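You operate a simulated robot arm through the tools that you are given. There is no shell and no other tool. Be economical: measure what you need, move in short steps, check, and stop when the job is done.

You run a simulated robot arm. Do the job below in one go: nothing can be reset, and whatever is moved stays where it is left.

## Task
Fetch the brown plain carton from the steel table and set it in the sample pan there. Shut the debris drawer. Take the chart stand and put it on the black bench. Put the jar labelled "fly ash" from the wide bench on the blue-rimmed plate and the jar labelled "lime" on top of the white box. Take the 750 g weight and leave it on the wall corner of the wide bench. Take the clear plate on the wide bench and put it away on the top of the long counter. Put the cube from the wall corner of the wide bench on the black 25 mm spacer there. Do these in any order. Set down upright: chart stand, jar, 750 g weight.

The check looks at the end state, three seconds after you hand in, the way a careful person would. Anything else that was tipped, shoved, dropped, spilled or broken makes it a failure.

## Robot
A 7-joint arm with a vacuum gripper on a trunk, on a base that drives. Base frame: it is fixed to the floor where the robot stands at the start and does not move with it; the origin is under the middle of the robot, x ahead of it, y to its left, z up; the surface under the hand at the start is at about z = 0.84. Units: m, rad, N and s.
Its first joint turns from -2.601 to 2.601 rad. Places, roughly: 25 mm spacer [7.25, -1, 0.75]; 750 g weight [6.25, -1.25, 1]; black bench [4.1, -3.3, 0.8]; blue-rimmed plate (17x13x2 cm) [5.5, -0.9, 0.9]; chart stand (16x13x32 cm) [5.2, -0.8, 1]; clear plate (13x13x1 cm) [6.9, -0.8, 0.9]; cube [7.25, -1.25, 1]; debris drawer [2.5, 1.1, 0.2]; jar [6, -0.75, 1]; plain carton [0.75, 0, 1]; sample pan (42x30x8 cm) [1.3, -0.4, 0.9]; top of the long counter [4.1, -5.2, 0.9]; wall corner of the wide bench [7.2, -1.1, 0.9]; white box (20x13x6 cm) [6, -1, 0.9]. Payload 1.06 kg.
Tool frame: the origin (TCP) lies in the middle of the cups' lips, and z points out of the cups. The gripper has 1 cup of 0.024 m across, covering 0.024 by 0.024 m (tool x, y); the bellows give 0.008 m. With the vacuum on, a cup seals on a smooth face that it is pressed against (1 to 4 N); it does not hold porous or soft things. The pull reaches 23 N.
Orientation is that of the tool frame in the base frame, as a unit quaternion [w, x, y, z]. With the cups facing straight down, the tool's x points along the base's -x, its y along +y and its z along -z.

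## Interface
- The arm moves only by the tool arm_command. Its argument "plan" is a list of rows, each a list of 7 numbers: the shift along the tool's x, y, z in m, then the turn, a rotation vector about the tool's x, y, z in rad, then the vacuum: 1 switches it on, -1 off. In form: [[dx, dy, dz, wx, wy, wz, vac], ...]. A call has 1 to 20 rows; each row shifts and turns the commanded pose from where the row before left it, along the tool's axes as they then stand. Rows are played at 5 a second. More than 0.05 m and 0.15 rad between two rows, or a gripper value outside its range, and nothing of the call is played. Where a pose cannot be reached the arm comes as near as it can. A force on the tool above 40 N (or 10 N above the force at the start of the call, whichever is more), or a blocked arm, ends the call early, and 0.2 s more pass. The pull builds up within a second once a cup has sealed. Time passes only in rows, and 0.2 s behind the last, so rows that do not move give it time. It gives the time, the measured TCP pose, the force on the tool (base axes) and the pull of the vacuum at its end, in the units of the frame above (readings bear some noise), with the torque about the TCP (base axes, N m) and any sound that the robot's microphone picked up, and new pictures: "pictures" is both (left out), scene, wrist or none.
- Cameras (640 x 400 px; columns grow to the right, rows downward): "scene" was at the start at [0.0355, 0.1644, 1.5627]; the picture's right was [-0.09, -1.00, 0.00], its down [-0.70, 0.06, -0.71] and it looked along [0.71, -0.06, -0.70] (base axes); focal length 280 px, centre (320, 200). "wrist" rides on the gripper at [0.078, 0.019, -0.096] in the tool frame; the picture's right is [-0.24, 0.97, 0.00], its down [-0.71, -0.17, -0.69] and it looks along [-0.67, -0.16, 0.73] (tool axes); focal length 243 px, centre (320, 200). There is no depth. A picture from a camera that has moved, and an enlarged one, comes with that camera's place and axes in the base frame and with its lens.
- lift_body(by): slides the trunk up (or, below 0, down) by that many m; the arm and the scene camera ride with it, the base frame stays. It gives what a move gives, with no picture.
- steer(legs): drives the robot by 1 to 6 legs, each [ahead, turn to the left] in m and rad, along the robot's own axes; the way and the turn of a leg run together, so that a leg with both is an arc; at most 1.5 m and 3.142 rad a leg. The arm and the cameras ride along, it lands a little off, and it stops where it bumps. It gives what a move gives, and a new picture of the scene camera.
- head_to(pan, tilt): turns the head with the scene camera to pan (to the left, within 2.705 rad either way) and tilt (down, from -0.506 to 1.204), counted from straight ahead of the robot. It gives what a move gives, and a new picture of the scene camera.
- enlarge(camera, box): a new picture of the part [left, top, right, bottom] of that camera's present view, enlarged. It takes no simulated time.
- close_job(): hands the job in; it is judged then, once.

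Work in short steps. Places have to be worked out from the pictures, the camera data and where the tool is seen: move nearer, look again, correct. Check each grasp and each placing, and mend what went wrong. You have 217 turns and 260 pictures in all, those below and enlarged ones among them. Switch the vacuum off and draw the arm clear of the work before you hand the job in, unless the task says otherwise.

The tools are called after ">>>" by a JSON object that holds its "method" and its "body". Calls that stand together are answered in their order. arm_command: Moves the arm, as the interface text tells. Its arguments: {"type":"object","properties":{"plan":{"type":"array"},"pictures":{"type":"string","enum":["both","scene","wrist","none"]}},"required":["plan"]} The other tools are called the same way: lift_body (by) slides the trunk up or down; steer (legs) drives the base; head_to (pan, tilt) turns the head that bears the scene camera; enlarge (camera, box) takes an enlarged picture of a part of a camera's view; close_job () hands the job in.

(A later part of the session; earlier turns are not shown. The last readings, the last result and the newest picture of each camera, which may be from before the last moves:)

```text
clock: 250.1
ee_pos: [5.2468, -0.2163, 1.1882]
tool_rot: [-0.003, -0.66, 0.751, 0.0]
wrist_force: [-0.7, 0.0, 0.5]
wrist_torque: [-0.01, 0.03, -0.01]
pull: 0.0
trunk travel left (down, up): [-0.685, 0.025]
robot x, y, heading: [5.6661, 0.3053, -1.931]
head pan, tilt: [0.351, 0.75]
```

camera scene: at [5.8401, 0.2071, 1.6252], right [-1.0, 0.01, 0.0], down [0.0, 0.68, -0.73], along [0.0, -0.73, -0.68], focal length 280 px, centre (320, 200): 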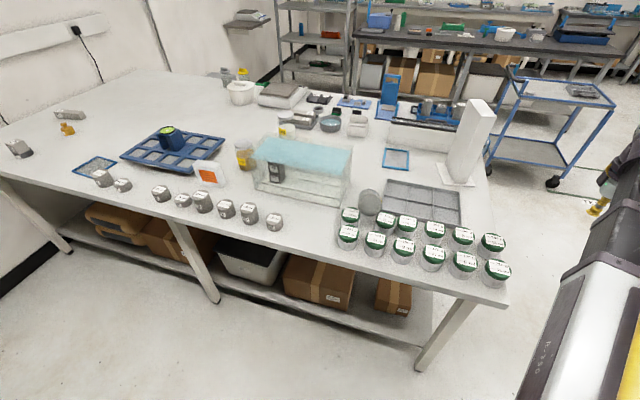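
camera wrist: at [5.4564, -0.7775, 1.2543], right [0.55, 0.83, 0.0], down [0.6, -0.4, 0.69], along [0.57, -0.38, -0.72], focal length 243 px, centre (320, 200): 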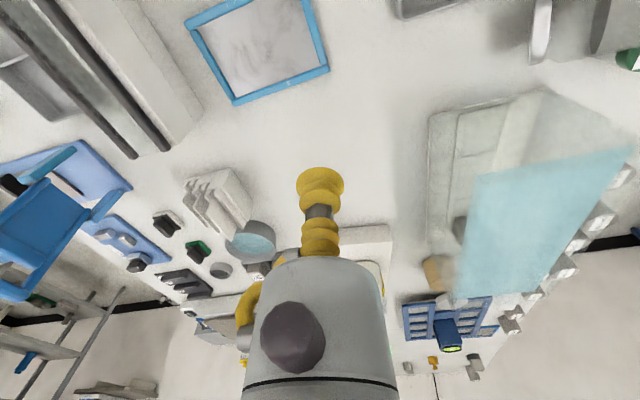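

Works. Now I move over the tins in front of the jar base at z ≈1.19 and tilt the tool 55°.

>>> {"method": "arm_command", "body": {"plan": [[0.0088, -0.0439, 0, 0, 0, 0, -1], [0.0088, -0.0439, 0, 0, 0, 0, -1], [0.0088, -0.0439, 0, 0, 0, 0, -1], [0.0088, -0.0439, 0, 0, 0, 0, -1], [0.0088, -0.0439, 0, 0, 0, 0, -1], [0.0088, -0.0439, 0, 0, 0, 0, -1], [0.0088, -0.0439, 0, 0, 0, 0, -1], [0.0088, -0.0439, 0, 0, 0, 0, -1], [0.0088, -0.0439, 0, 0, 0, 0, -1], [0.0088, -0.0439, 0, 0, 0, 0, -1], [0, 0, 0, 0, 0.137, 0, -1], [0, 0, 0, 0, 0.137, 0, -1], [0, 0, 0, 0, 0.137, 0, -1], [0, 0, 0, 0, 0.137, 0, -1], [0, 0, 0, 0, 0.137, 0, -1], [0, 0, 0, 0, 0.137, 0, -1], [0, 0, 0, 0, 0.137, 0, -1], [0, 0, 0, 0, 0, 0, -1]], "pictures": "both"}}

```text
clock: 253.9
ee_pos: [5.4956, -0.3539, 1.196]
tool_rot: [-0.349, -0.587, 0.664, -0.304]
wrist_force: [-1.2, -0.1, 0.3]
wrist_torque: [0.01, 0.01, 0.0]
pull: 0.0
out of reach, approached as far as the arm can: row 7, 8, 9, 10, 11, 16, 17
trunk travel left (down, up): [-0.685, 0.025]
robot x, y, heading: [5.6642, 0.3069, -1.928]
head pan, tilt: [0.351, 0.75]
camera scene: at [5.8401, 0.2071, 1.6252], right [-1.0, 0.0, 0.0], down [0.0, 0.68, -0.73], along [0.0, -0.73, -0.68], focal length 280 px, centre (320, 200)
camera wrist: at [5.4809, -0.3176, 1.3136], right [-0.95, 0.26, -0.19], down [0.29, 0.94, -0.19], along [0.13, -0.24, -0.96], focal length 243 px, centre (320, 200)
```

scene: 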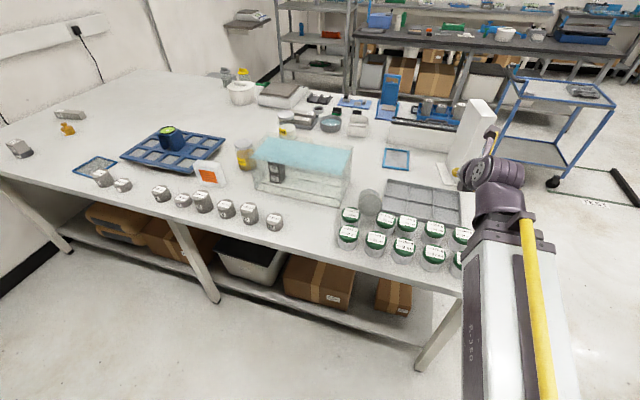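
wrist: 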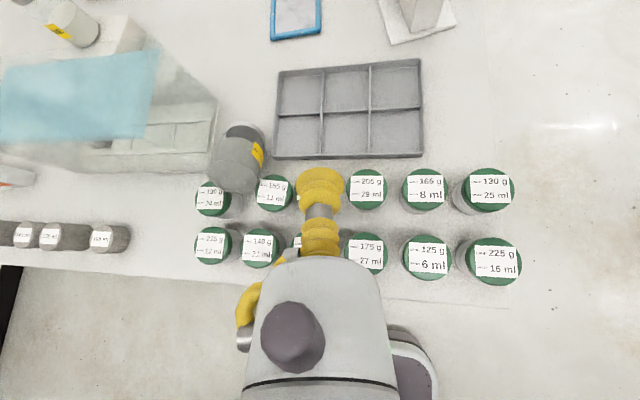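

Out of reach in part (tool tilted only ~55° at a different spot), but the wrist gives a fine top view. I enlarge the jar.

>>> {"method": "enlarge", "body": {"camera": "wrist", "box": [170, 90, 330, 230]}}

```text
2.86 times, centred on (250, 160) of wrist
camera zoom: at [5.4809, -0.3176, 1.3136], right [-0.95, 0.26, -0.19], down [0.29, 0.94, -0.19], along [0.13, -0.24, -0.96], focal length 693 px, centre (520, 314)
```

zoom: 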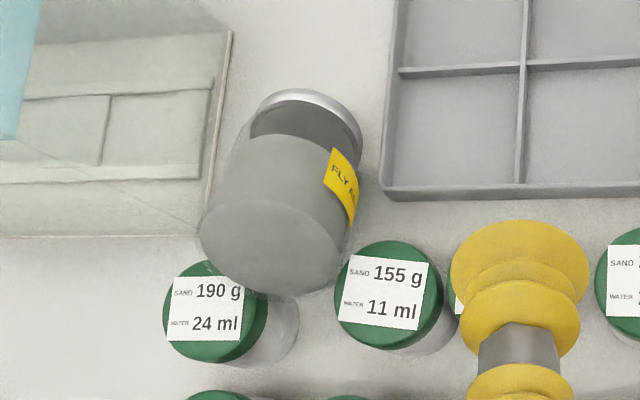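

The axis is now clear: base centre ≈(5.665,-0.497,0.947), axis ≈(-0.085,-0.87,-0.485). The flipped yaw is near a joint limit, so I untilt and use a sideways camera instead (yaw back by 1.6 rad).

>>> {"method": "arm_command", "body": {"plan": [[0, 0, 0, 0, -0.137, 0, -1], [0, 0, 0, 0, -0.137, 0, -1], [0, 0, 0, 0, -0.137, 0, -1], [0, 0, 0, 0, -0.137, 0, -1], [0, 0, 0, 0, -0.137, 0, -1], [0, 0, 0, 0, -0.137, 0, -1], [0, 0, 0, 0, -0.137, 0, -1], [0, 0, 0, 0, 0, -0.1455, -1], [0, 0, 0, 0, 0, -0.1455, -1], [0, 0, 0, 0, 0, -0.1455, -1], [0, 0, 0, 0, 0, -0.1455, -1], [0, 0, 0, 0, 0, -0.1455, -1], [0, 0, 0, 0, 0, -0.1455, -1], [0, 0, 0, 0, 0, -0.1455, -1], [0, 0, 0, 0, 0, -0.1455, -1], [0, 0, 0, 0, 0, -0.1455, -1], [0, 0, 0, 0, 0, -0.1455, -1], [0, 0, 0, 0, 0, -0.1455, -1]], "pictures": "none"}}

```text
clock: 257.7
ee_pos: [5.495, -0.3538, 1.1956]
tool_rot: [0.001, 0.999, -0.046, -0.003]
wrist_force: [0.1, 0.4, 0.5]
wrist_torque: [0.02, 0.02, 0.02]
pull: 0.1
trunk travel left (down, up): [-0.685, 0.025]
robot x, y, heading: [5.6628, 0.3069, -1.926]
head pan, tilt: [0.351, 0.75]
```

>>> {"method": "arm_command", "body": {"plan": [[0.044, 0, 0, 0, 0, 0, -1], [0.044, 0, 0, 0, 0, 0, -1], [0.044, 0, 0, 0, 0, 0, -1], [0.044, 0, 0, 0, 0, 0, -1], [0, 0, 0, -0.1065, 0, 0, -1], [0, 0, 0, -0.1065, 0, 0, -1], [0, 0, 0, -0.1065, 0, 0, -1], [0, 0, 0, -0.1065, 0, 0, -1], [0, 0, 0, -0.1065, 0, 0, -1], [0, 0, 0, -0.1065, 0, 0, -1], [0, 0, 0, -0.1065, 0, 0, -1], [0, 0, 0, -0.1065, 0, 0, -1], [0, 0, 0, -0.1065, 0, 0, -1], [0, 0, 0, -0.1065, 0, 0, -1], [0, 0, 0, 0, 0, 0, -1]], "pictures": "both"}}

```text
clock: 260.9
ee_pos: [5.6708, -0.3858, 1.1971]
tool_rot: [0.508, 0.86, -0.04, -0.026]
wrist_force: [0.6, 0.1, 0.0]
wrist_torque: [0.0, -0.01, -0.01]
pull: 0.0
out of reach, approached as far as the arm can: row 14
trunk travel left (down, up): [-0.685, 0.025]
robot x, y, heading: [5.6681, 0.3022, -1.93]
head pan, tilt: [0.351, 0.75]
camera scene: at [5.8402, 0.207, 1.6252], right [-1.0, 0.0, 0.0], down [0.0, 0.68, -0.73], along [0.0, -0.73, -0.68], focal length 280 px, centre (320, 200)
camera wrist: at [5.7569, -0.319, 1.259], right [-0.27, -0.44, 0.85], down [-0.64, 0.75, 0.18], along [-0.72, -0.49, -0.49], focal length 243 px, centre (320, 200)
```

scene: 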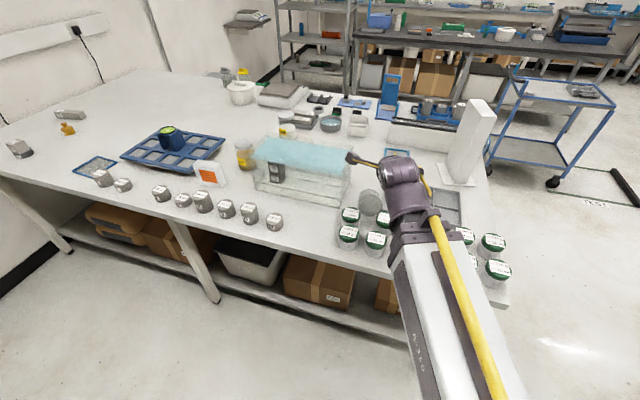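
wrist: 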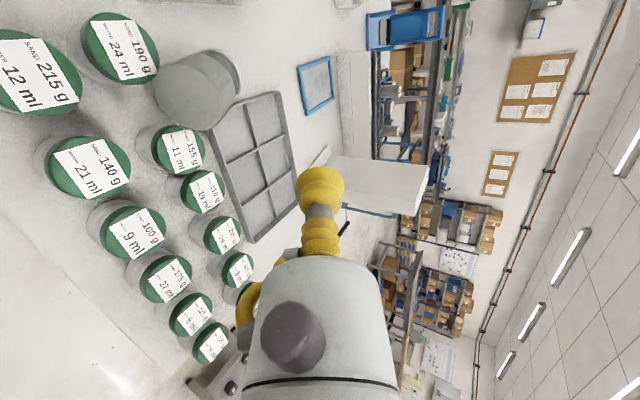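

Orientation is exact. I lower to a standoff 0.1 m out along the jar axis and look.

>>> {"method": "arm_command", "body": {"plan": [[0.001, -0.033, 0.0236, 0, 0, 0, -1], [0.001, -0.033, 0.0236, 0, 0, 0, -1], [0.001, -0.033, 0.0236, 0, 0, 0, -1], [0.001, -0.033, 0.0236, 0, 0, 0, -1], [0.001, -0.033, 0.0236, 0, 0, 0, -1], [0, 0, 0, 0, 0, 0, -1]], "pictures": "both"}}

>>> {"method": "enlarge", "body": {"camera": "scene", "box": [320, 140, 440, 250]}}

```text
clock: 262.3
ee_pos: [5.6733, -0.4099, 0.9959]
tool_rot: [0.509, 0.86, -0.04, -0.026]
wrist_force: [0.1, 0.3, -0.9]
wrist_torque: [-0.02, 0.02, 0.02]
pull: 0.1
trunk travel left (down, up): [-0.685, 0.025]
robot x, y, heading: [5.6693, 0.3017, -1.931]
head pan, tilt: [0.351, 0.75]
camera scene: at [5.8402, 0.207, 1.6252], right [-1.0, 0.0, 0.0], down [0.0, 0.68, -0.73], along [0.0, -0.73, -0.68], focal length 280 px, centre (320, 200)
camera wrist: at [5.7582, -0.3434, 1.0569], right [-0.27, -0.44, 0.85], down [-0.64, 0.75, 0.18], along [-0.72, -0.49, -0.49], focal length 243 px, centre (320, 200)
```

scene: 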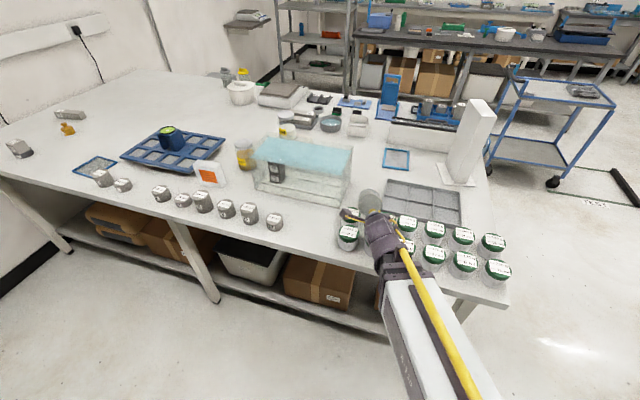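
wrist: 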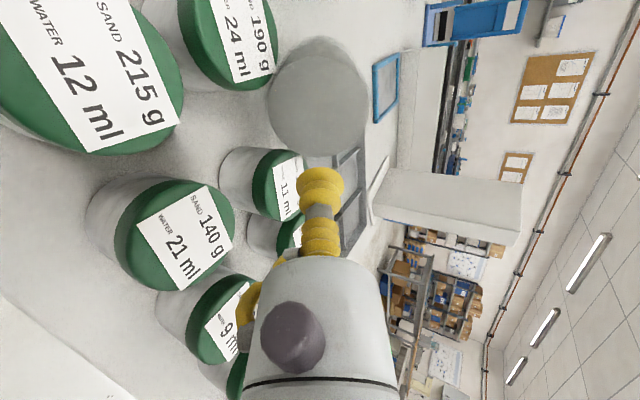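

```text
3.64 times, centred on (380, 195) of scene
camera zoom: at [5.8402, 0.207, 1.6252], right [-1.0, 0.0, 0.0], down [0.0, 0.68, -0.73], along [0.0, -0.73, -0.68], focal length 1016 px, centre (102, 218)
```

zoom: 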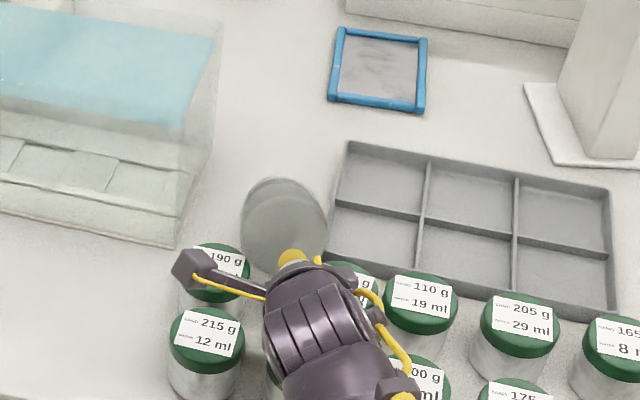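

The disc is exactly on the tool axis at ~0.1 m. I advance with vacuum on, slowly at the end.

>>> {"method": "arm_command", "body": {"plan": [[0, 0, 0.04, 0, 0, 0, 1], [0, 0, 0.035, 0, 0, 0, 1], [0, 0, 0.012, 0, 0, 0, 1], [0, 0, 0.004, 0, 0, 0, 1], [0, 0, 0.003, 0, 0, 0, 1], [0, 0, 0, 0, 0, 0, 1]], "pictures": "wrist"}}

```text
clock: 263.7
ee_pos: [5.6646, -0.4925, 0.9509]
tool_rot: [0.509, 0.86, -0.04, -0.026]
wrist_force: [0.0, 2.1, 0.6]
wrist_torque: [-0.13, 0.04, -0.02]
pull: 23.1
trunk travel left (down, up): [-0.685, 0.025]
robot x, y, heading: [5.6677, 0.305, -1.925]
head pan, tilt: [0.351, 0.75]
camera wrist: at [5.7499, -0.4249, 1.0123], right [-0.27, -0.44, 0.85], down [-0.64, 0.75, 0.18], along [-0.72, -0.49, -0.49], focal length 243 px, centre (320, 200)
```

wrist: 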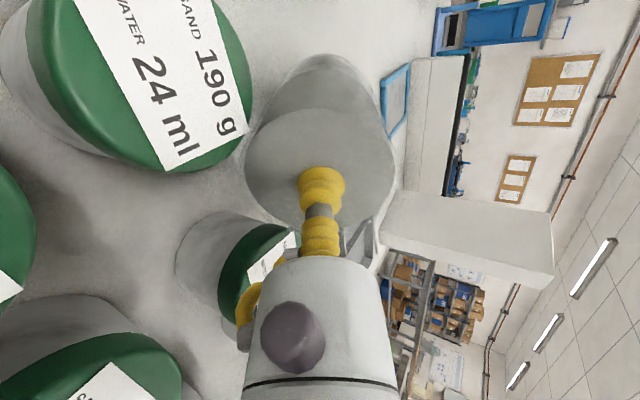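

Sealed on the base. To avoid an overhanging moment I pivot the jar about its lid edge up toward standing inverted — first half.

>>> {"method": "arm_command", "body": {"plan": [[0, 0.0137, 0.0035, 0.0971, 0, 0, 1], [0, 0.0137, 0.0035, 0.0971, 0, 0, 1], [0, 0.0135, 0.0036, 0.0971, 0, 0, 1], [0, 0.0124, 0.0042, 0.0971, 0, 0, 1], [0, 0.0124, 0.0042, 0.0971, 0, 0, 1], [0, 0, 0, 0, 0, 0, 1]], "pictures": "both"}}

>>> {"method": "enlarge", "body": {"camera": "scene", "box": [320, 140, 440, 250]}}

```text
clock: 265.1
ee_pos: [5.6594, -0.5475, 0.9872]
tool_rot: [0.286, 0.957, -0.045, -0.016]
wrist_force: [-0.5, -0.3, -2.6]
wrist_torque: [0.06, -0.02, -0.01]
pull: 22.9
trunk travel left (down, up): [-0.685, 0.025]
robot x, y, heading: [5.6621, 0.3069, -1.926]
head pan, tilt: [0.351, 0.75]
camera scene: at [5.8402, 0.2068, 1.6252], right [-1.0, 0.0, 0.0], down [0.0, 0.68, -0.73], along [0.0, -0.73, -0.68], focal length 280 px, centre (320, 200)
camera wrist: at [5.7414, -0.5181, 1.078], right [-0.31, -0.79, 0.54], down [-0.65, 0.58, 0.48], along [-0.69, -0.2, -0.69], focal length 243 px, centre (320, 200)
```

scene: 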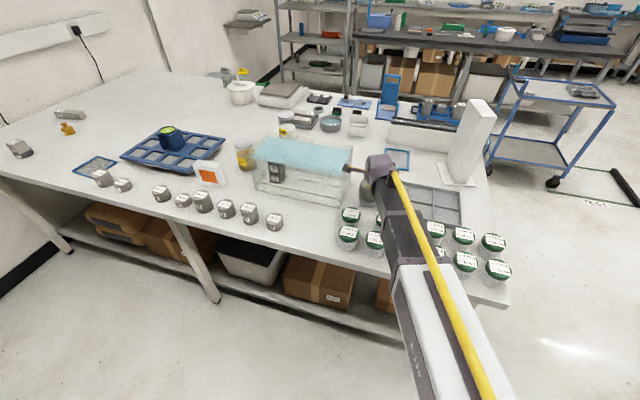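
wrist: 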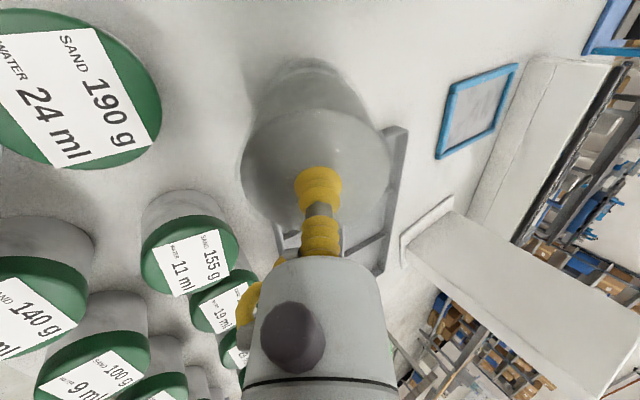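

```text
3.64 times, centred on (380, 195) of scene
camera zoom: at [5.8402, 0.2068, 1.6252], right [-1.0, 0.0, 0.0], down [0.0, 0.68, -0.73], along [0.0, -0.73, -0.68], focal length 1016 px, centre (102, 218)
```

zoom: 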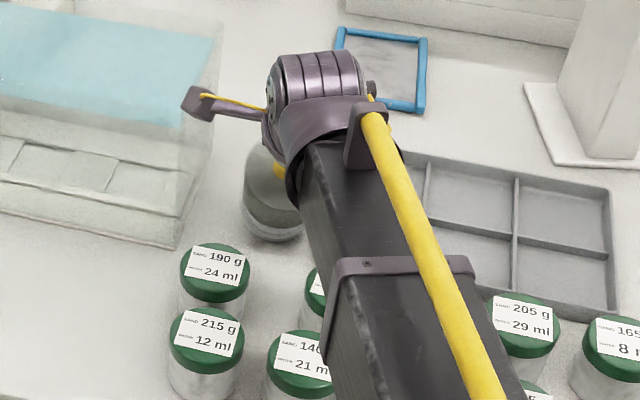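

Going well (force −2.6 N). I finish the rotation to vertical with a little added lift.

>>> {"method": "arm_command", "body": {"plan": [[0, 0.0154, -0.001, 0.0971, 0, 0, 1], [0, 0.015, -0.0012, 0.0971, 0, 0, 1], [0, 0.0144, -0.0015, 0.0971, 0, 0, 1], [0, 0.0138, -0.0016, 0.0971, 0, 0, 1], [0, 0.0133, -0.0017, 0.0971, 0, 0, 1], [0, 0.0127, -0.0018, 0.0971, 0, 0, 1], [0, 0, -0.03, 0, 0, 0, 1], [0, 0, 0, 0, 0, 0, 1]], "pictures": "both"}}

```text
clock: 266.9
ee_pos: [5.6522, -0.6215, 1.0553]
tool_rot: [-0.001, 0.999, -0.049, -0.003]
wrist_force: [0.1, -0.2, -5.5]
wrist_torque: [-0.03, -0.02, 0.03]
pull: 22.8
trunk travel left (down, up): [-0.685, 0.025]
robot x, y, heading: [5.6682, 0.3051, -1.927]
head pan, tilt: [0.351, 0.75]
camera scene: at [5.8402, 0.2067, 1.6251], right [-1.0, 0.0, 0.0], down [0.0, 0.68, -0.73], along [0.0, -0.73, -0.68], focal length 280 px, centre (320, 200)
camera wrist: at [5.7291, -0.6487, 1.1498], right [-0.33, -0.94, 0.0], down [-0.68, 0.24, 0.69], along [-0.65, 0.22, -0.72], focal length 243 px, centre (320, 200)
```

scene: 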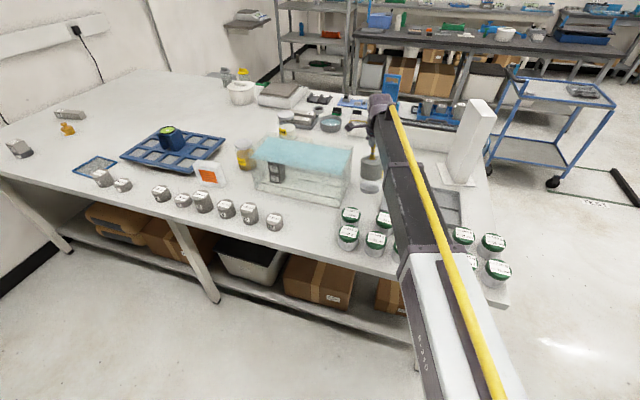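
wrist: 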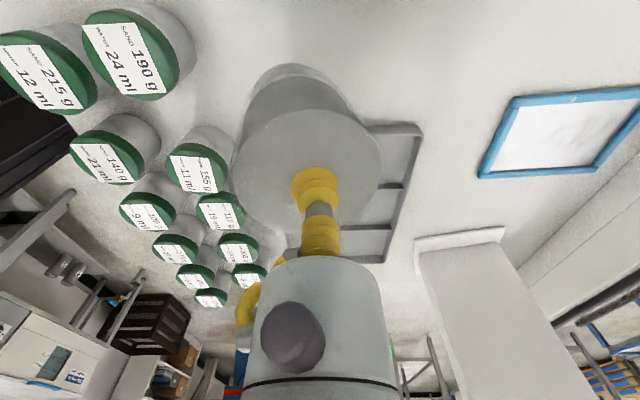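

The jar hangs inverted, 0.56 kg. Better idea: stand it inverted at its old clear spot by the edge, take it by its side with a horizontal tool, and roll the tool 180° to upright it. I lift well above the tank rim and carry it there.

>>> {"method": "arm_command", "body": {"plan": [[0, 0, -0.03, 0, 0, 0, 1], [0, 0, -0.045, 0, 0, 0, 1], [0, 0, -0.045, 0, 0, 0, 1], [0, 0, -0.045, 0, 0, 0, 1], [0, 0, -0.03, 0, 0, 0, 1], [0.0285, -0.0298, 0, 0, 0, 0, 1], [0.0285, -0.0298, 0, 0, 0, 0, 1], [0.0285, -0.0298, 0, 0, 0, 0, 1], [0.0285, -0.0298, 0, 0, 0, 0, 1], [0.0285, -0.0298, 0, 0, 0, 0, 1], [0.0285, -0.0298, 0, 0, 0, 0, 1], [0, 0, 0, 0, 0, 0, 1]], "pictures": "both"}}

```text
clock: 269.5
ee_pos: [5.8415, -0.4606, 1.2486]
tool_rot: [0.001, 0.999, -0.048, -0.003]
wrist_force: [-0.1, 0.6, -5.6]
wrist_torque: [-0.02, 0.01, 0.01]
pull: 22.5
trunk travel left (down, up): [-0.685, 0.025]
robot x, y, heading: [5.6663, 0.3066, -1.93]
head pan, tilt: [0.351, 0.75]
camera scene: at [5.8405, 0.2065, 1.6251], right [-1.0, 0.01, 0.0], down [0.0, 0.68, -0.73], along [0.0, -0.73, -0.68], focal length 280 px, centre (320, 200)
camera wrist: at [5.9178, -0.4878, 1.3432], right [-0.33, -0.94, 0.0], down [-0.68, 0.24, 0.69], along [-0.65, 0.22, -0.72], focal length 243 px, centre (320, 200)
```

scene: 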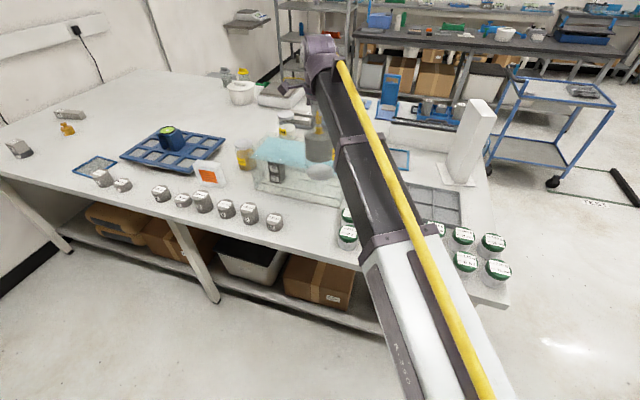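
wrist: 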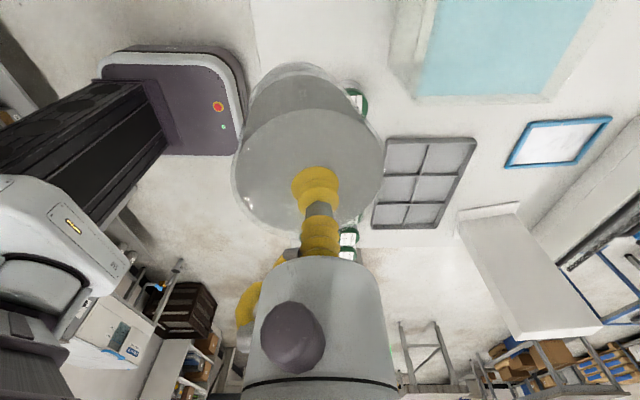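

Lower it to just above the bench, slightly inward from the edge.

>>> {"method": "arm_command", "body": {"plan": [[0, 0.015, 0.04, 0, 0, 0, 1], [0, 0, 0.045, 0, 0, 0, 1], [0, 0, 0.045, 0, 0, 0, 1], [0, 0, 0.045, 0, 0, 0, 1], [0, 0, 0.045, 0, 0, 0, 1], [0, 0, 0.028, 0, 0, 0, 1], [0, 0, 0.004, 0, 0, 0, 1], [0, 0, 0.003, 0, 0, 0, 1], [0, 0, 0, 0, 0, 0, 1]], "pictures": "both"}}

```text
clock: 271.5
ee_pos: [5.839, -0.4771, 0.9945]
tool_rot: [-0.001, 0.999, -0.049, -0.002]
wrist_force: [0.6, 0.0, -5.8]
wrist_torque: [0.02, 0.0, 0.0]
pull: 23.0
trunk travel left (down, up): [-0.685, 0.025]
robot x, y, heading: [5.667, 0.3043, -1.925]
head pan, tilt: [0.351, 0.75]
camera scene: at [5.8404, 0.2065, 1.6251], right [-1.0, 0.0, 0.0], down [0.0, 0.68, -0.73], along [0.0, -0.73, -0.68], focal length 280 px, centre (320, 200)
camera wrist: at [5.9146, -0.5025, 1.0888], right [-0.33, -0.94, 0.0], down [-0.68, 0.24, 0.69], along [-0.65, 0.22, -0.72], focal length 243 px, centre (320, 200)
```

scene: 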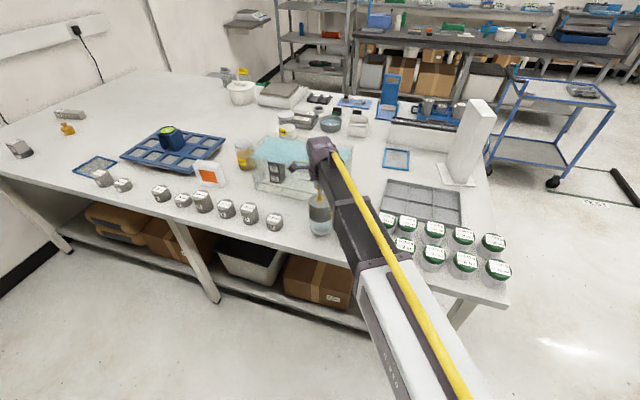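
wrist: 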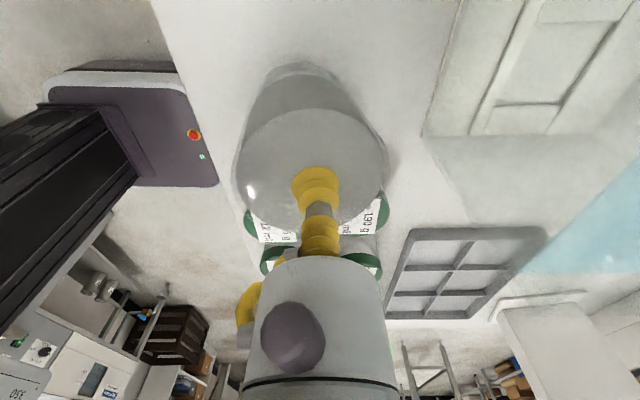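

>>> {"method": "arm_command", "body": {"plan": [[0, 0, 0.003, 0, 0, 0, 1], [0, 0, 0.003, 0, 0, 0, 1], [0, 0, 0.003, 0, 0, 0, 1], [0, 0, 0, 0, 0, 0, 1]], "pictures": "none"}}

```text
clock: 272.5
ee_pos: [5.8365, -0.474, 0.9882]
tool_rot: [0.001, 0.999, -0.048, -0.003]
wrist_force: [-0.3, 2.3, 14.3]
wrist_torque: [-0.09, -0.06, 0.0]
pull: 23.1
trunk travel left (down, up): [-0.685, 0.025]
robot x, y, heading: [5.6671, 0.3023, -1.932]
head pan, tilt: [0.351, 0.75]
```

The inverted jar stands on its lid. Release and rise.

>>> {"method": "arm_command", "body": {"plan": [[0, 0, -0.002, 0, 0, 0, -1], [0, 0, 0, 0, 0, 0, -1], [0, 0, 0, 0, 0, 0, -1], [0, 0, 0, 0, 0, 0, -1], [0, 0, -0.004, 0, 0, 0, -1], [0, 0, -0.01, 0, 0, 0, -1], [0, 0, -0.03, 0, 0, 0, -1], [0, 0, -0.045, 0, 0, 0, -1], [0, 0, -0.045, 0, 0, 0, -1], [0, 0, -0.045, 0, 0, 0, -1], [0, 0, 0, 0, 0, 0, -1]], "pictures": "wrist"}}

```text
clock: 274.9
ee_pos: [5.8396, -0.4755, 1.1673]
tool_rot: [-0.001, 0.999, -0.047, -0.003]
wrist_force: [-0.7, -0.3, 0.4]
wrist_torque: [-0.05, -0.02, -0.01]
pull: 0.0
trunk travel left (down, up): [-0.685, 0.025]
robot x, y, heading: [5.6662, 0.3055, -1.929]
head pan, tilt: [0.351, 0.75]
camera wrist: at [5.9164, -0.5016, 1.2614], right [-0.33, -0.94, 0.0], down [-0.68, 0.24, 0.69], along [-0.65, 0.22, -0.72], focal length 243 px, centre (320, 200)
```

wrist: 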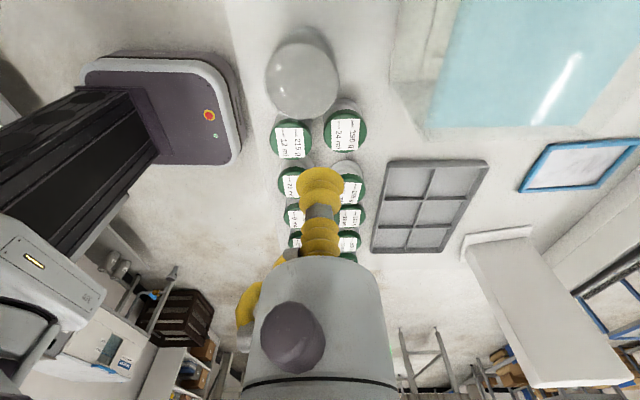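

The jar stands inverted at (5.838,-0.475). I back off 0.1 m for room, and turn the tool horizontal toward it.

>>> {"method": "steer", "body": {"legs": [[-0.1, 0]]}}

>>> {"method": "arm_command", "body": {"plan": [[0, 0, 0, 0, 0, -0.127, -1], [0, 0, 0, 0, 0, -0.127, -1], [0, 0, 0, -0.1428, 0, 0, -1], [0, 0, 0, -0.1428, 0, 0, -1], [0, 0, 0, -0.1428, 0, 0, -1], [0, 0, 0, -0.1428, 0, 0, -1], [0, 0, 0, -0.1428, 0, 0, -1], [0, 0, 0, -0.1428, 0, 0, -1], [0, 0, 0, -0.1428, 0, 0, -1], [0, 0, 0, -0.1428, 0, 0, -1], [0, 0, 0, -0.1428, 0, 0, -1], [0, 0, 0, -0.1428, 0, 0, -1], [0, 0, 0, -0.1428, 0, 0, -1], [0, 0, 0, 0, 0, 0, -1]], "pictures": "both"}}

```text
clock: 276.0
ee_pos: [5.8754, -0.3805, 1.1668]
tool_rot: [0.0, 0.999, -0.047, -0.004]
wrist_force: [0.4, 0.4, -0.2]
wrist_torque: [-0.02, 0.02, 0.0]
pull: 0.2
trunk travel left (down, up): [-0.685, 0.025]
robot x, y, heading: [5.6991, 0.4019, -1.925]
head pan, tilt: [0.351, 0.75]
camera scene: at [5.8755, 0.3021, 1.6252], right [-1.0, 0.0, 0.0], down [0.0, 0.68, -0.73], along [0.0, -0.73, -0.68], focal length 280 px, centre (320, 200)
```

scene: 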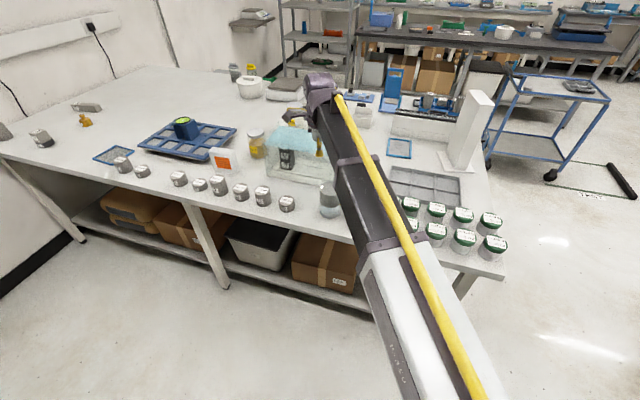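

```text
clock: 279.0
ee_pos: [5.8739, -0.3818, 1.1819]
tool_rot: [0.698, 0.711, 0.061, 0.054]
wrist_force: [0.1, -0.2, 0.7]
wrist_torque: [-0.06, 0.03, -0.01]
pull: 0.1
out of reach, approached as far as the arm can: row 13
trunk travel left (down, up): [-0.685, 0.025]
robot x, y, heading: [5.701, 0.4008, -1.925]
head pan, tilt: [0.351, 0.75]
camera scene: at [5.8754, 0.3015, 1.6252], right [-1.0, 0.0, 0.0], down [0.0, 0.68, -0.73], along [0.0, -0.73, -0.68], focal length 280 px, centre (320, 200)
camera wrist: at [5.9355, -0.2752, 1.2022], right [-0.22, -0.06, 0.97], down [-0.81, 0.56, -0.15], along [-0.54, -0.82, -0.17], focal length 243 px, centre (320, 200)
```

scene: 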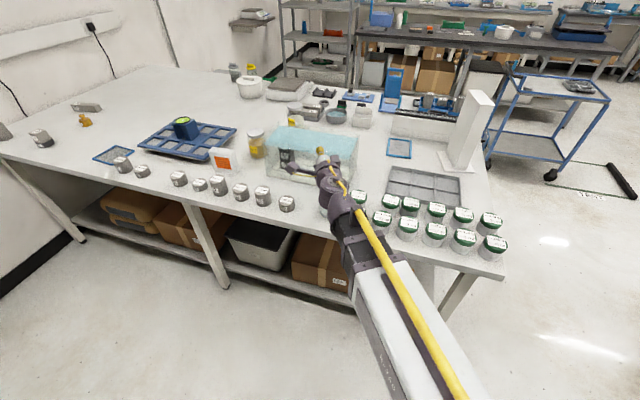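
wrist: 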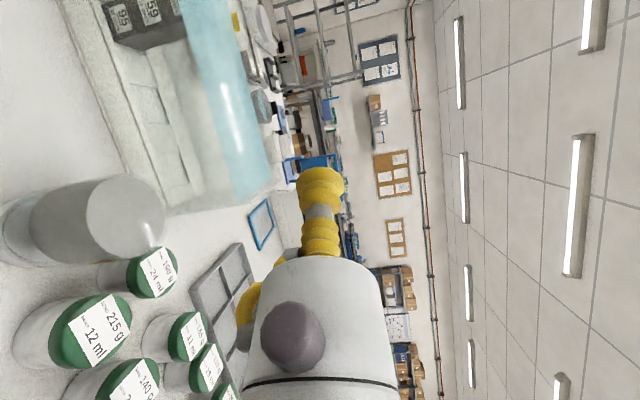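

Tool is horizontal (y up, pointing at the jar). I lower it to mid-jar height at a 6 cm standoff and check.

>>> {"method": "arm_command", "body": {"plan": [[-0.0084, -0.043, -0.0027, 0, 0, 0, -1], [-0.0084, -0.043, -0.0027, 0, 0, 0, -1], [-0.0084, -0.043, -0.0027, 0, 0, 0, -1], [-0.0084, -0.043, -0.0027, 0, 0, 0, -1], [-0.0084, -0.043, -0.0027, 0, 0, 0, -1], [-0.0084, -0.042, -0.0027, 0, 0, 0, -1], [0, 0, 0, 0, 0, 0, -1]], "pictures": "both"}}

>>> {"method": "enlarge", "body": {"camera": "scene", "box": [280, 130, 400, 240]}}

```text
clock: 280.6
ee_pos: [5.8164, -0.3708, 0.9921]
tool_rot: [0.672, 0.734, 0.077, 0.065]
wrist_force: [-0.7, -0.7, -0.5]
wrist_torque: [-0.01, 0.01, 0.01]
pull: 0.1
out of reach, approached as far as the arm can: row 1, 2, 3, 4
trunk travel left (down, up): [-0.685, 0.025]
robot x, y, heading: [5.703, 0.3986, -1.927]
head pan, tilt: [0.351, 0.75]
camera scene: at [5.8753, 0.3015, 1.6252], right [-1.0, 0.0, 0.0], down [0.0, 0.68, -0.73], along [0.0, -0.73, -0.68], focal length 280 px, centre (320, 200)
camera wrist: at [5.8744, -0.2629, 1.0189], right [-0.21, -0.13, 0.97], down [-0.84, 0.54, -0.1], along [-0.51, -0.83, -0.22], focal length 243 px, centre (320, 200)
```

scene: 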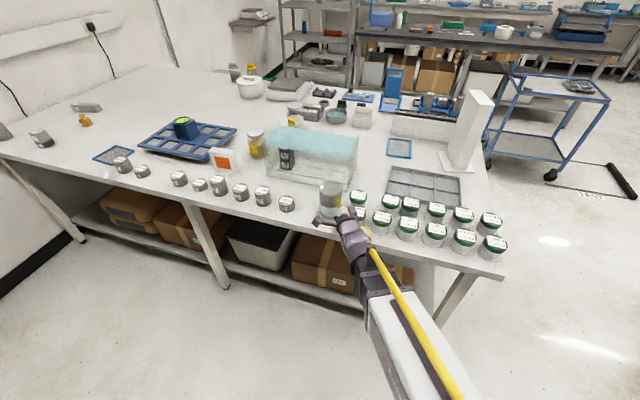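
wrist: 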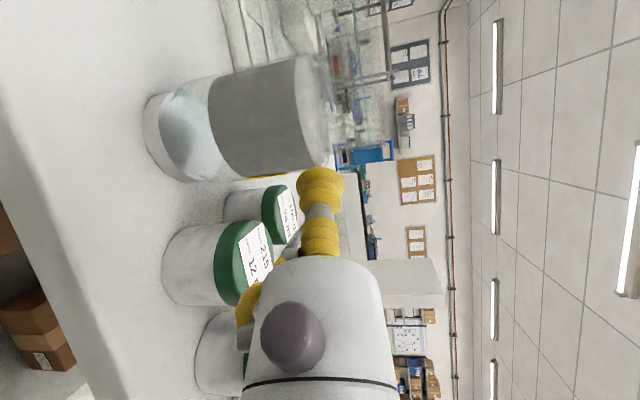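

```text
3.64 times, centred on (340, 185) of scene
camera zoom: at [5.8753, 0.3015, 1.6252], right [-1.0, 0.0, 0.0], down [0.0, 0.68, -0.73], along [0.0, -0.73, -0.68], focal length 1016 px, centre (247, 254)
```

zoom: 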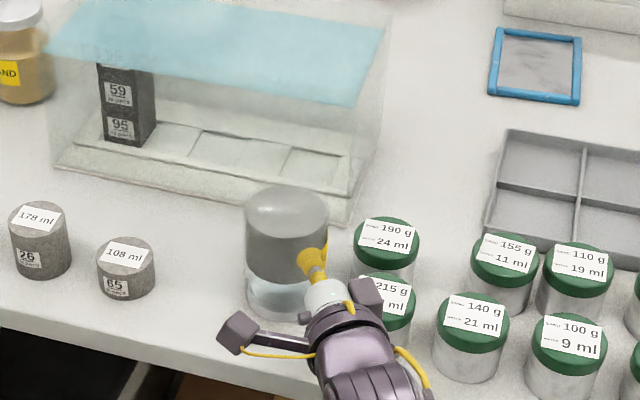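

The pose limit comes from the trunk being too high. I rise 0.1 m, lower the trunk by 0.15, and re-level the tool.

>>> {"method": "arm_command", "body": {"plan": [[0, 0.04, 0, 0, 0, 0, -1], [0, 0.04, -0.01, 0, 0, 0, -1], [0, 0.03, -0.01, 0, 0, 0, -1], [0, 0, 0, 0, 0, 0, -1]], "pictures": "none"}}

>>> {"method": "lift_body", "body": {"by": -0.12}}

>>> {"method": "arm_command", "body": {"plan": [[0, 0, 0, -0.045, 0, 0, -1], [0, 0, 0, -0.044, 0, 0, -1], [0, 0, 0, 0, 0, 0, -1]], "pictures": "wrist"}}

```text
clock: 281.6
ee_pos: [5.8162, -0.3604, 1.1064]
tool_rot: [0.672, 0.734, 0.077, 0.065]
wrist_force: [-0.6, -0.3, 0.6]
wrist_torque: [-0.01, 0.02, -0.03]
pull: 0.0
trunk travel left (down, up): [-0.685, 0.025]
robot x, y, heading: [5.7023, 0.3959, -1.927]
head pan, tilt: [0.351, 0.75]
```

```text
clock: 283.1
ee_pos: [5.8169, -0.3606, 0.985]
tool_rot: [0.671, 0.734, 0.077, 0.066]
wrist_force: [-0.1, -0.8, 0.5]
wrist_torque: [0.02, 0.0, -0.03]
pull: 0.2
trunk travel left (down, up): [-0.565, 0.145]
robot x, y, heading: [5.6979, 0.3997, -1.926]
head pan, tilt: [0.351, 0.75]
```

```text
clock: 283.9
ee_pos: [5.8152, -0.3603, 0.9864]
tool_rot: [0.704, 0.703, 0.074, 0.069]
wrist_force: [0.1, 0.2, 0.0]
wrist_torque: [0.05, 0.01, 0.01]
pull: 0.0
trunk travel left (down, up): [-0.565, 0.145]
robot x, y, heading: [5.7021, 0.4003, -1.924]
head pan, tilt: [0.351, 0.75]
camera wrist: at [5.8736, -0.2508, 1.0031], right [-0.22, -0.05, 0.97], down [-0.83, 0.53, -0.17], along [-0.51, -0.85, -0.16], focal length 243 px, centre (320, 200)
```

wrist: 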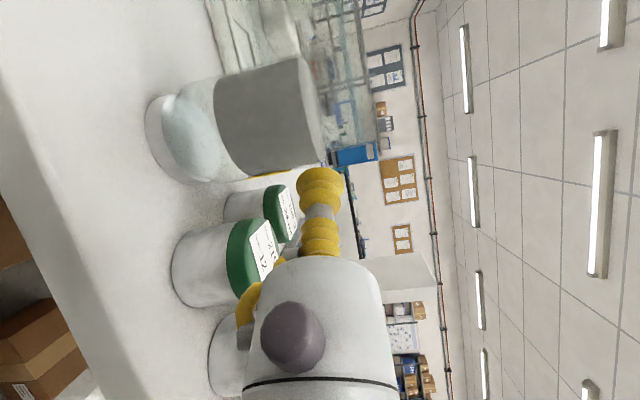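

Level and laterally aligned, 7.5 cm from the glass. I lower to z 0.93 and approach to 2 cm.

>>> {"method": "arm_command", "body": {"plan": [[0, -0.028, 0, 0, 0, 0, -1], [0, -0.028, 0, 0, 0, 0, -1], [0, 0, 0.03, 0, 0, 0, -1], [0, 0, 0.022, 0, 0, 0, -1], [0, 0, 0, 0, 0, 0, -1]], "pictures": "both"}}

>>> {"method": "enlarge", "body": {"camera": "scene", "box": [280, 130, 400, 240]}}

```text
clock: 285.1
ee_pos: [5.8256, -0.4114, 0.929]
tool_rot: [0.704, 0.703, 0.074, 0.068]
wrist_force: [-0.8, 0.5, 0.1]
wrist_torque: [0.04, 0.0, -0.03]
pull: 0.0
trunk travel left (down, up): [-0.565, 0.145]
robot x, y, heading: [5.697, 0.4025, -1.929]
head pan, tilt: [0.351, 0.75]
camera scene: at [5.8754, 0.3015, 1.5052], right [-1.0, 0.0, 0.0], down [0.0, 0.68, -0.73], along [0.0, -0.73, -0.68], focal length 280 px, centre (320, 200)
camera wrist: at [5.8838, -0.3016, 0.9468], right [-0.22, -0.05, 0.97], down [-0.83, 0.53, -0.17], along [-0.51, -0.85, -0.16], focal length 243 px, centre (320, 200)
```

scene: 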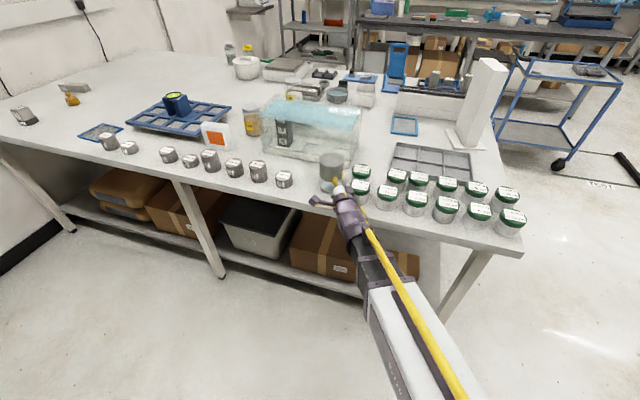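
wrist: 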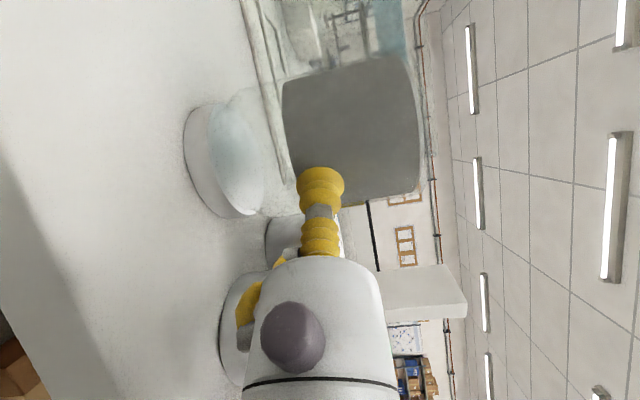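

```text
3.64 times, centred on (340, 185) of scene
camera zoom: at [5.8754, 0.3015, 1.5052], right [-1.0, 0.0, 0.0], down [0.0, 0.68, -0.73], along [0.0, -0.73, -0.68], focal length 1016 px, centre (247, 254)
```

zoom: 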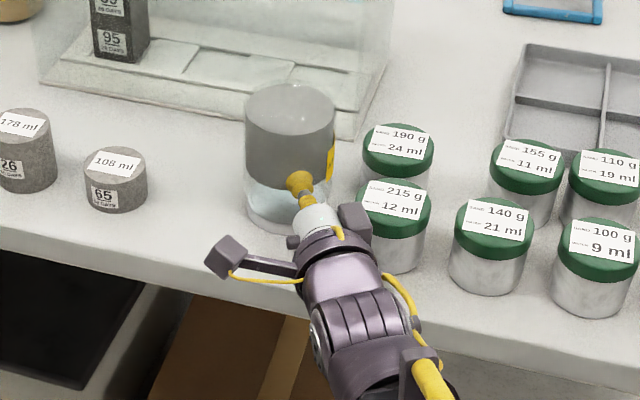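

Centred laterally. Advance gently with vacuum on.

>>> {"method": "arm_command", "body": {"plan": [[0, 0, 0.012, 0, 0, 0, 1], [0, 0, 0.004, 0, 0, 0, 1], [0, 0, 0.003, 0, 0, 0, 1], [0, 0, 0.002, 0, 0, 0, 1], [0, 0, 0.002, 0, 0, 0, 1], [0, 0, 0, 0, 0, 0, 1]], "pictures": "none"}}

```text
clock: 286.5
ee_pos: [5.8312, -0.4334, 0.9293]
tool_rot: [0.703, 0.704, 0.074, 0.07]
wrist_force: [-0.3, 2.0, -0.2]
wrist_torque: [-0.05, -0.02, -0.01]
pull: 22.7
trunk travel left (down, up): [-0.565, 0.145]
robot x, y, heading: [5.7006, 0.4012, -1.928]
head pan, tilt: [0.351, 0.75]
```

It sealed on the glass side (pull 22.7). I lift straight up, slowly at first.

>>> {"method": "arm_command", "body": {"plan": [[0, 0.004, 0, 0, 0, 0, 1], [0, 0.006, 0, 0, 0, 0, 1], [0, 0.01, 0, 0, 0, 0, 1], [0, 0.02, 0, 0, 0, 0, 1], [0, 0.03, 0, 0, 0, 0, 1], [0, 0.03, 0, 0, 0, 0, 1], [0, 0, 0, 0, 0, 0, 1]], "pictures": "both"}}

```text
clock: 288.1
ee_pos: [5.8318, -0.4334, 1.0281]
tool_rot: [0.704, 0.703, 0.074, 0.069]
wrist_force: [-0.2, 0.3, 0.0]
wrist_torque: [-0.01, 0.01, 0.0]
pull: 0.0
trunk travel left (down, up): [-0.565, 0.145]
robot x, y, heading: [5.7001, 0.4002, -1.927]
head pan, tilt: [0.351, 0.75]
camera scene: at [5.8753, 0.3017, 1.5052], right [-1.0, 0.0, 0.0], down [0.0, 0.68, -0.73], along [0.0, -0.73, -0.68], focal length 280 px, centre (320, 200)
camera wrist: at [5.89, -0.324, 1.0473], right [-0.22, -0.05, 0.97], down [-0.83, 0.53, -0.17], along [-0.51, -0.85, -0.16], focal length 243 px, centre (320, 200)
```

scene: 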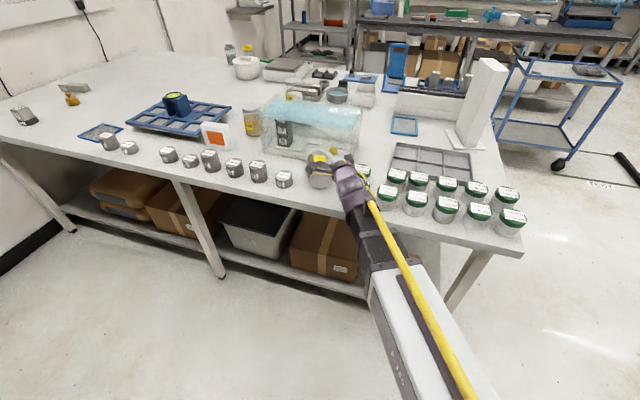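
wrist: 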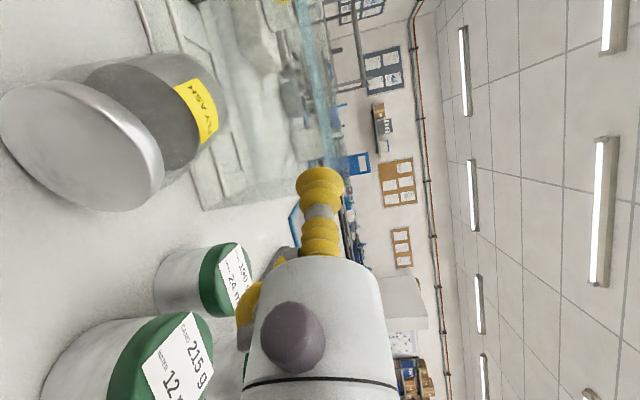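

The seal gave way and the jar tipped — it now lies with its lid toward the robot. I look closely.

>>> {"method": "enlarge", "body": {"camera": "scene", "box": [280, 130, 400, 220]}}

>>> {"method": "enlarge", "body": {"camera": "wrist", "box": [0, 20, 260, 220]}}

```text
4.44 times, centred on (340, 175) of scene
camera zoom: at [5.8753, 0.3017, 1.5052], right [-1.0, 0.0, 0.0], down [0.0, 0.68, -0.73], along [0.0, -0.73, -0.68], focal length 1242 px, centre (231, 311)
```

zoom: 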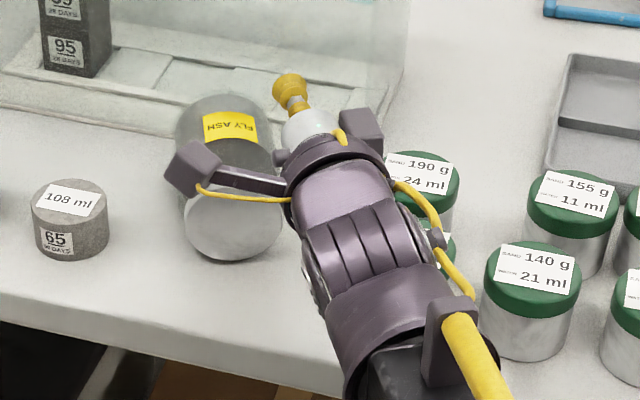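

```text
2.00 times, centred on (130, 120) of wrist
camera zoom: at [5.89, -0.324, 1.0473], right [-0.22, -0.05, 0.97], down [-0.83, 0.53, -0.17], along [-0.51, -0.85, -0.16], focal length 485 px, centre (700, 360)
```

zoom: 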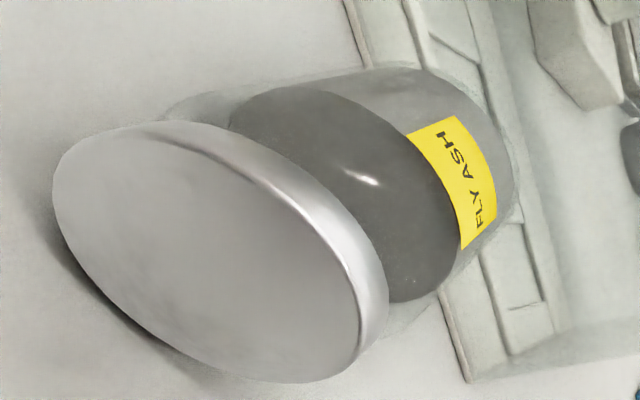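

Luckily it now lies flat with its lid facing the robot at the bench edge: lid centre ≈(5.872,-0.452,0.898), axis along −y. I can seal on the lid horizontally, drag it clear of the tank and pivot it upright. First retreat the tool and re-aim.

>>> {"method": "arm_command", "body": {"plan": [[0, 0.02, -0.03, 0, 0, 0, -1], [0, 0, -0.045, 0, 0, 0, -1], [0, 0, -0.035, 0, -0.08, 0, -1], [0, 0, 0, 0, -0.08, 0, -1], [0, 0, 0, 0, 0, 0, -1]], "pictures": "wrist"}}

>>> {"method": "enlarge", "body": {"camera": "scene", "box": [280, 130, 400, 220]}}

```text
clock: 289.3
ee_pos: [5.8158, -0.3476, 1.0554]
tool_rot: [0.716, 0.694, 0.054, 0.051]
wrist_force: [-0.7, -0.4, 0.7]
wrist_torque: [-0.01, 0.03, -0.04]
pull: 0.2
out of reach, approached as far as the arm can: row 3, 4
trunk travel left (down, up): [-0.565, 0.145]
robot x, y, heading: [5.6994, 0.4009, -1.925]
head pan, tilt: [0.351, 0.75]
camera wrist: at [5.8805, -0.2405, 1.0703], right [-0.23, 0.0, 0.97], down [-0.8, 0.57, -0.19], along [-0.55, -0.82, -0.13], focal length 243 px, centre (320, 200)
```

wrist: 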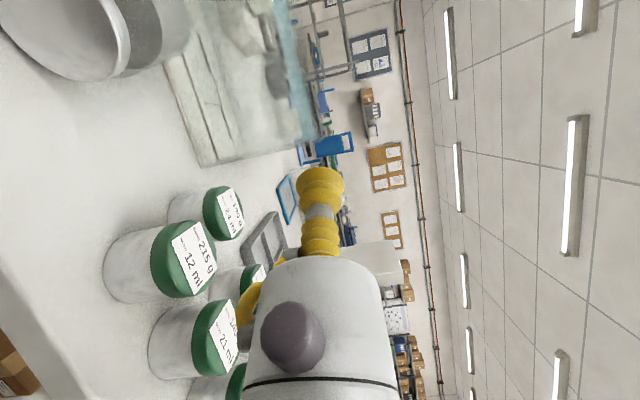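

```text
4.44 times, centred on (340, 175) of scene
camera zoom: at [5.8754, 0.3016, 1.5052], right [-1.0, 0.0, 0.0], down [0.0, 0.68, -0.73], along [0.0, -0.73, -0.68], focal length 1242 px, centre (231, 311)
```

zoom: 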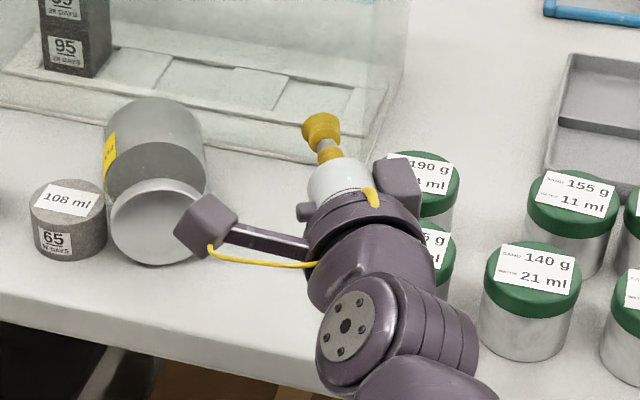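

The jar is rolling toward the small cylinder. I wait a moment to see where it settles.

>>> {"method": "arm_command", "body": {"plan": [[0, 0, 0, 0, 0, 0, -1]], "pictures": "none"}}

>>> {"method": "enlarge", "body": {"camera": "scene", "box": [220, 120, 380, 220]}}

```text
clock: 289.7
ee_pos: [5.8171, -0.3464, 1.0552]
tool_rot: [0.716, 0.694, 0.055, 0.051]
wrist_force: [0.4, 0.8, 0.7]
wrist_torque: [0.0, -0.02, -0.01]
pull: 0.1
trunk travel left (down, up): [-0.565, 0.145]
robot x, y, heading: [5.7028, 0.401, -1.925]
head pan, tilt: [0.351, 0.75]
```

```text
4.00 times, centred on (300, 170) of scene
camera zoom: at [5.8753, 0.3016, 1.5052], right [-1.0, 0.0, 0.0], down [0.0, 0.68, -0.73], along [0.0, -0.73, -0.68], focal length 1118 px, centre (400, 320)
```

zoom: 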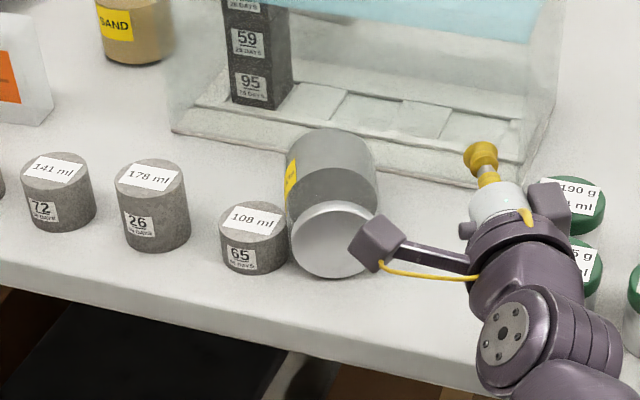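

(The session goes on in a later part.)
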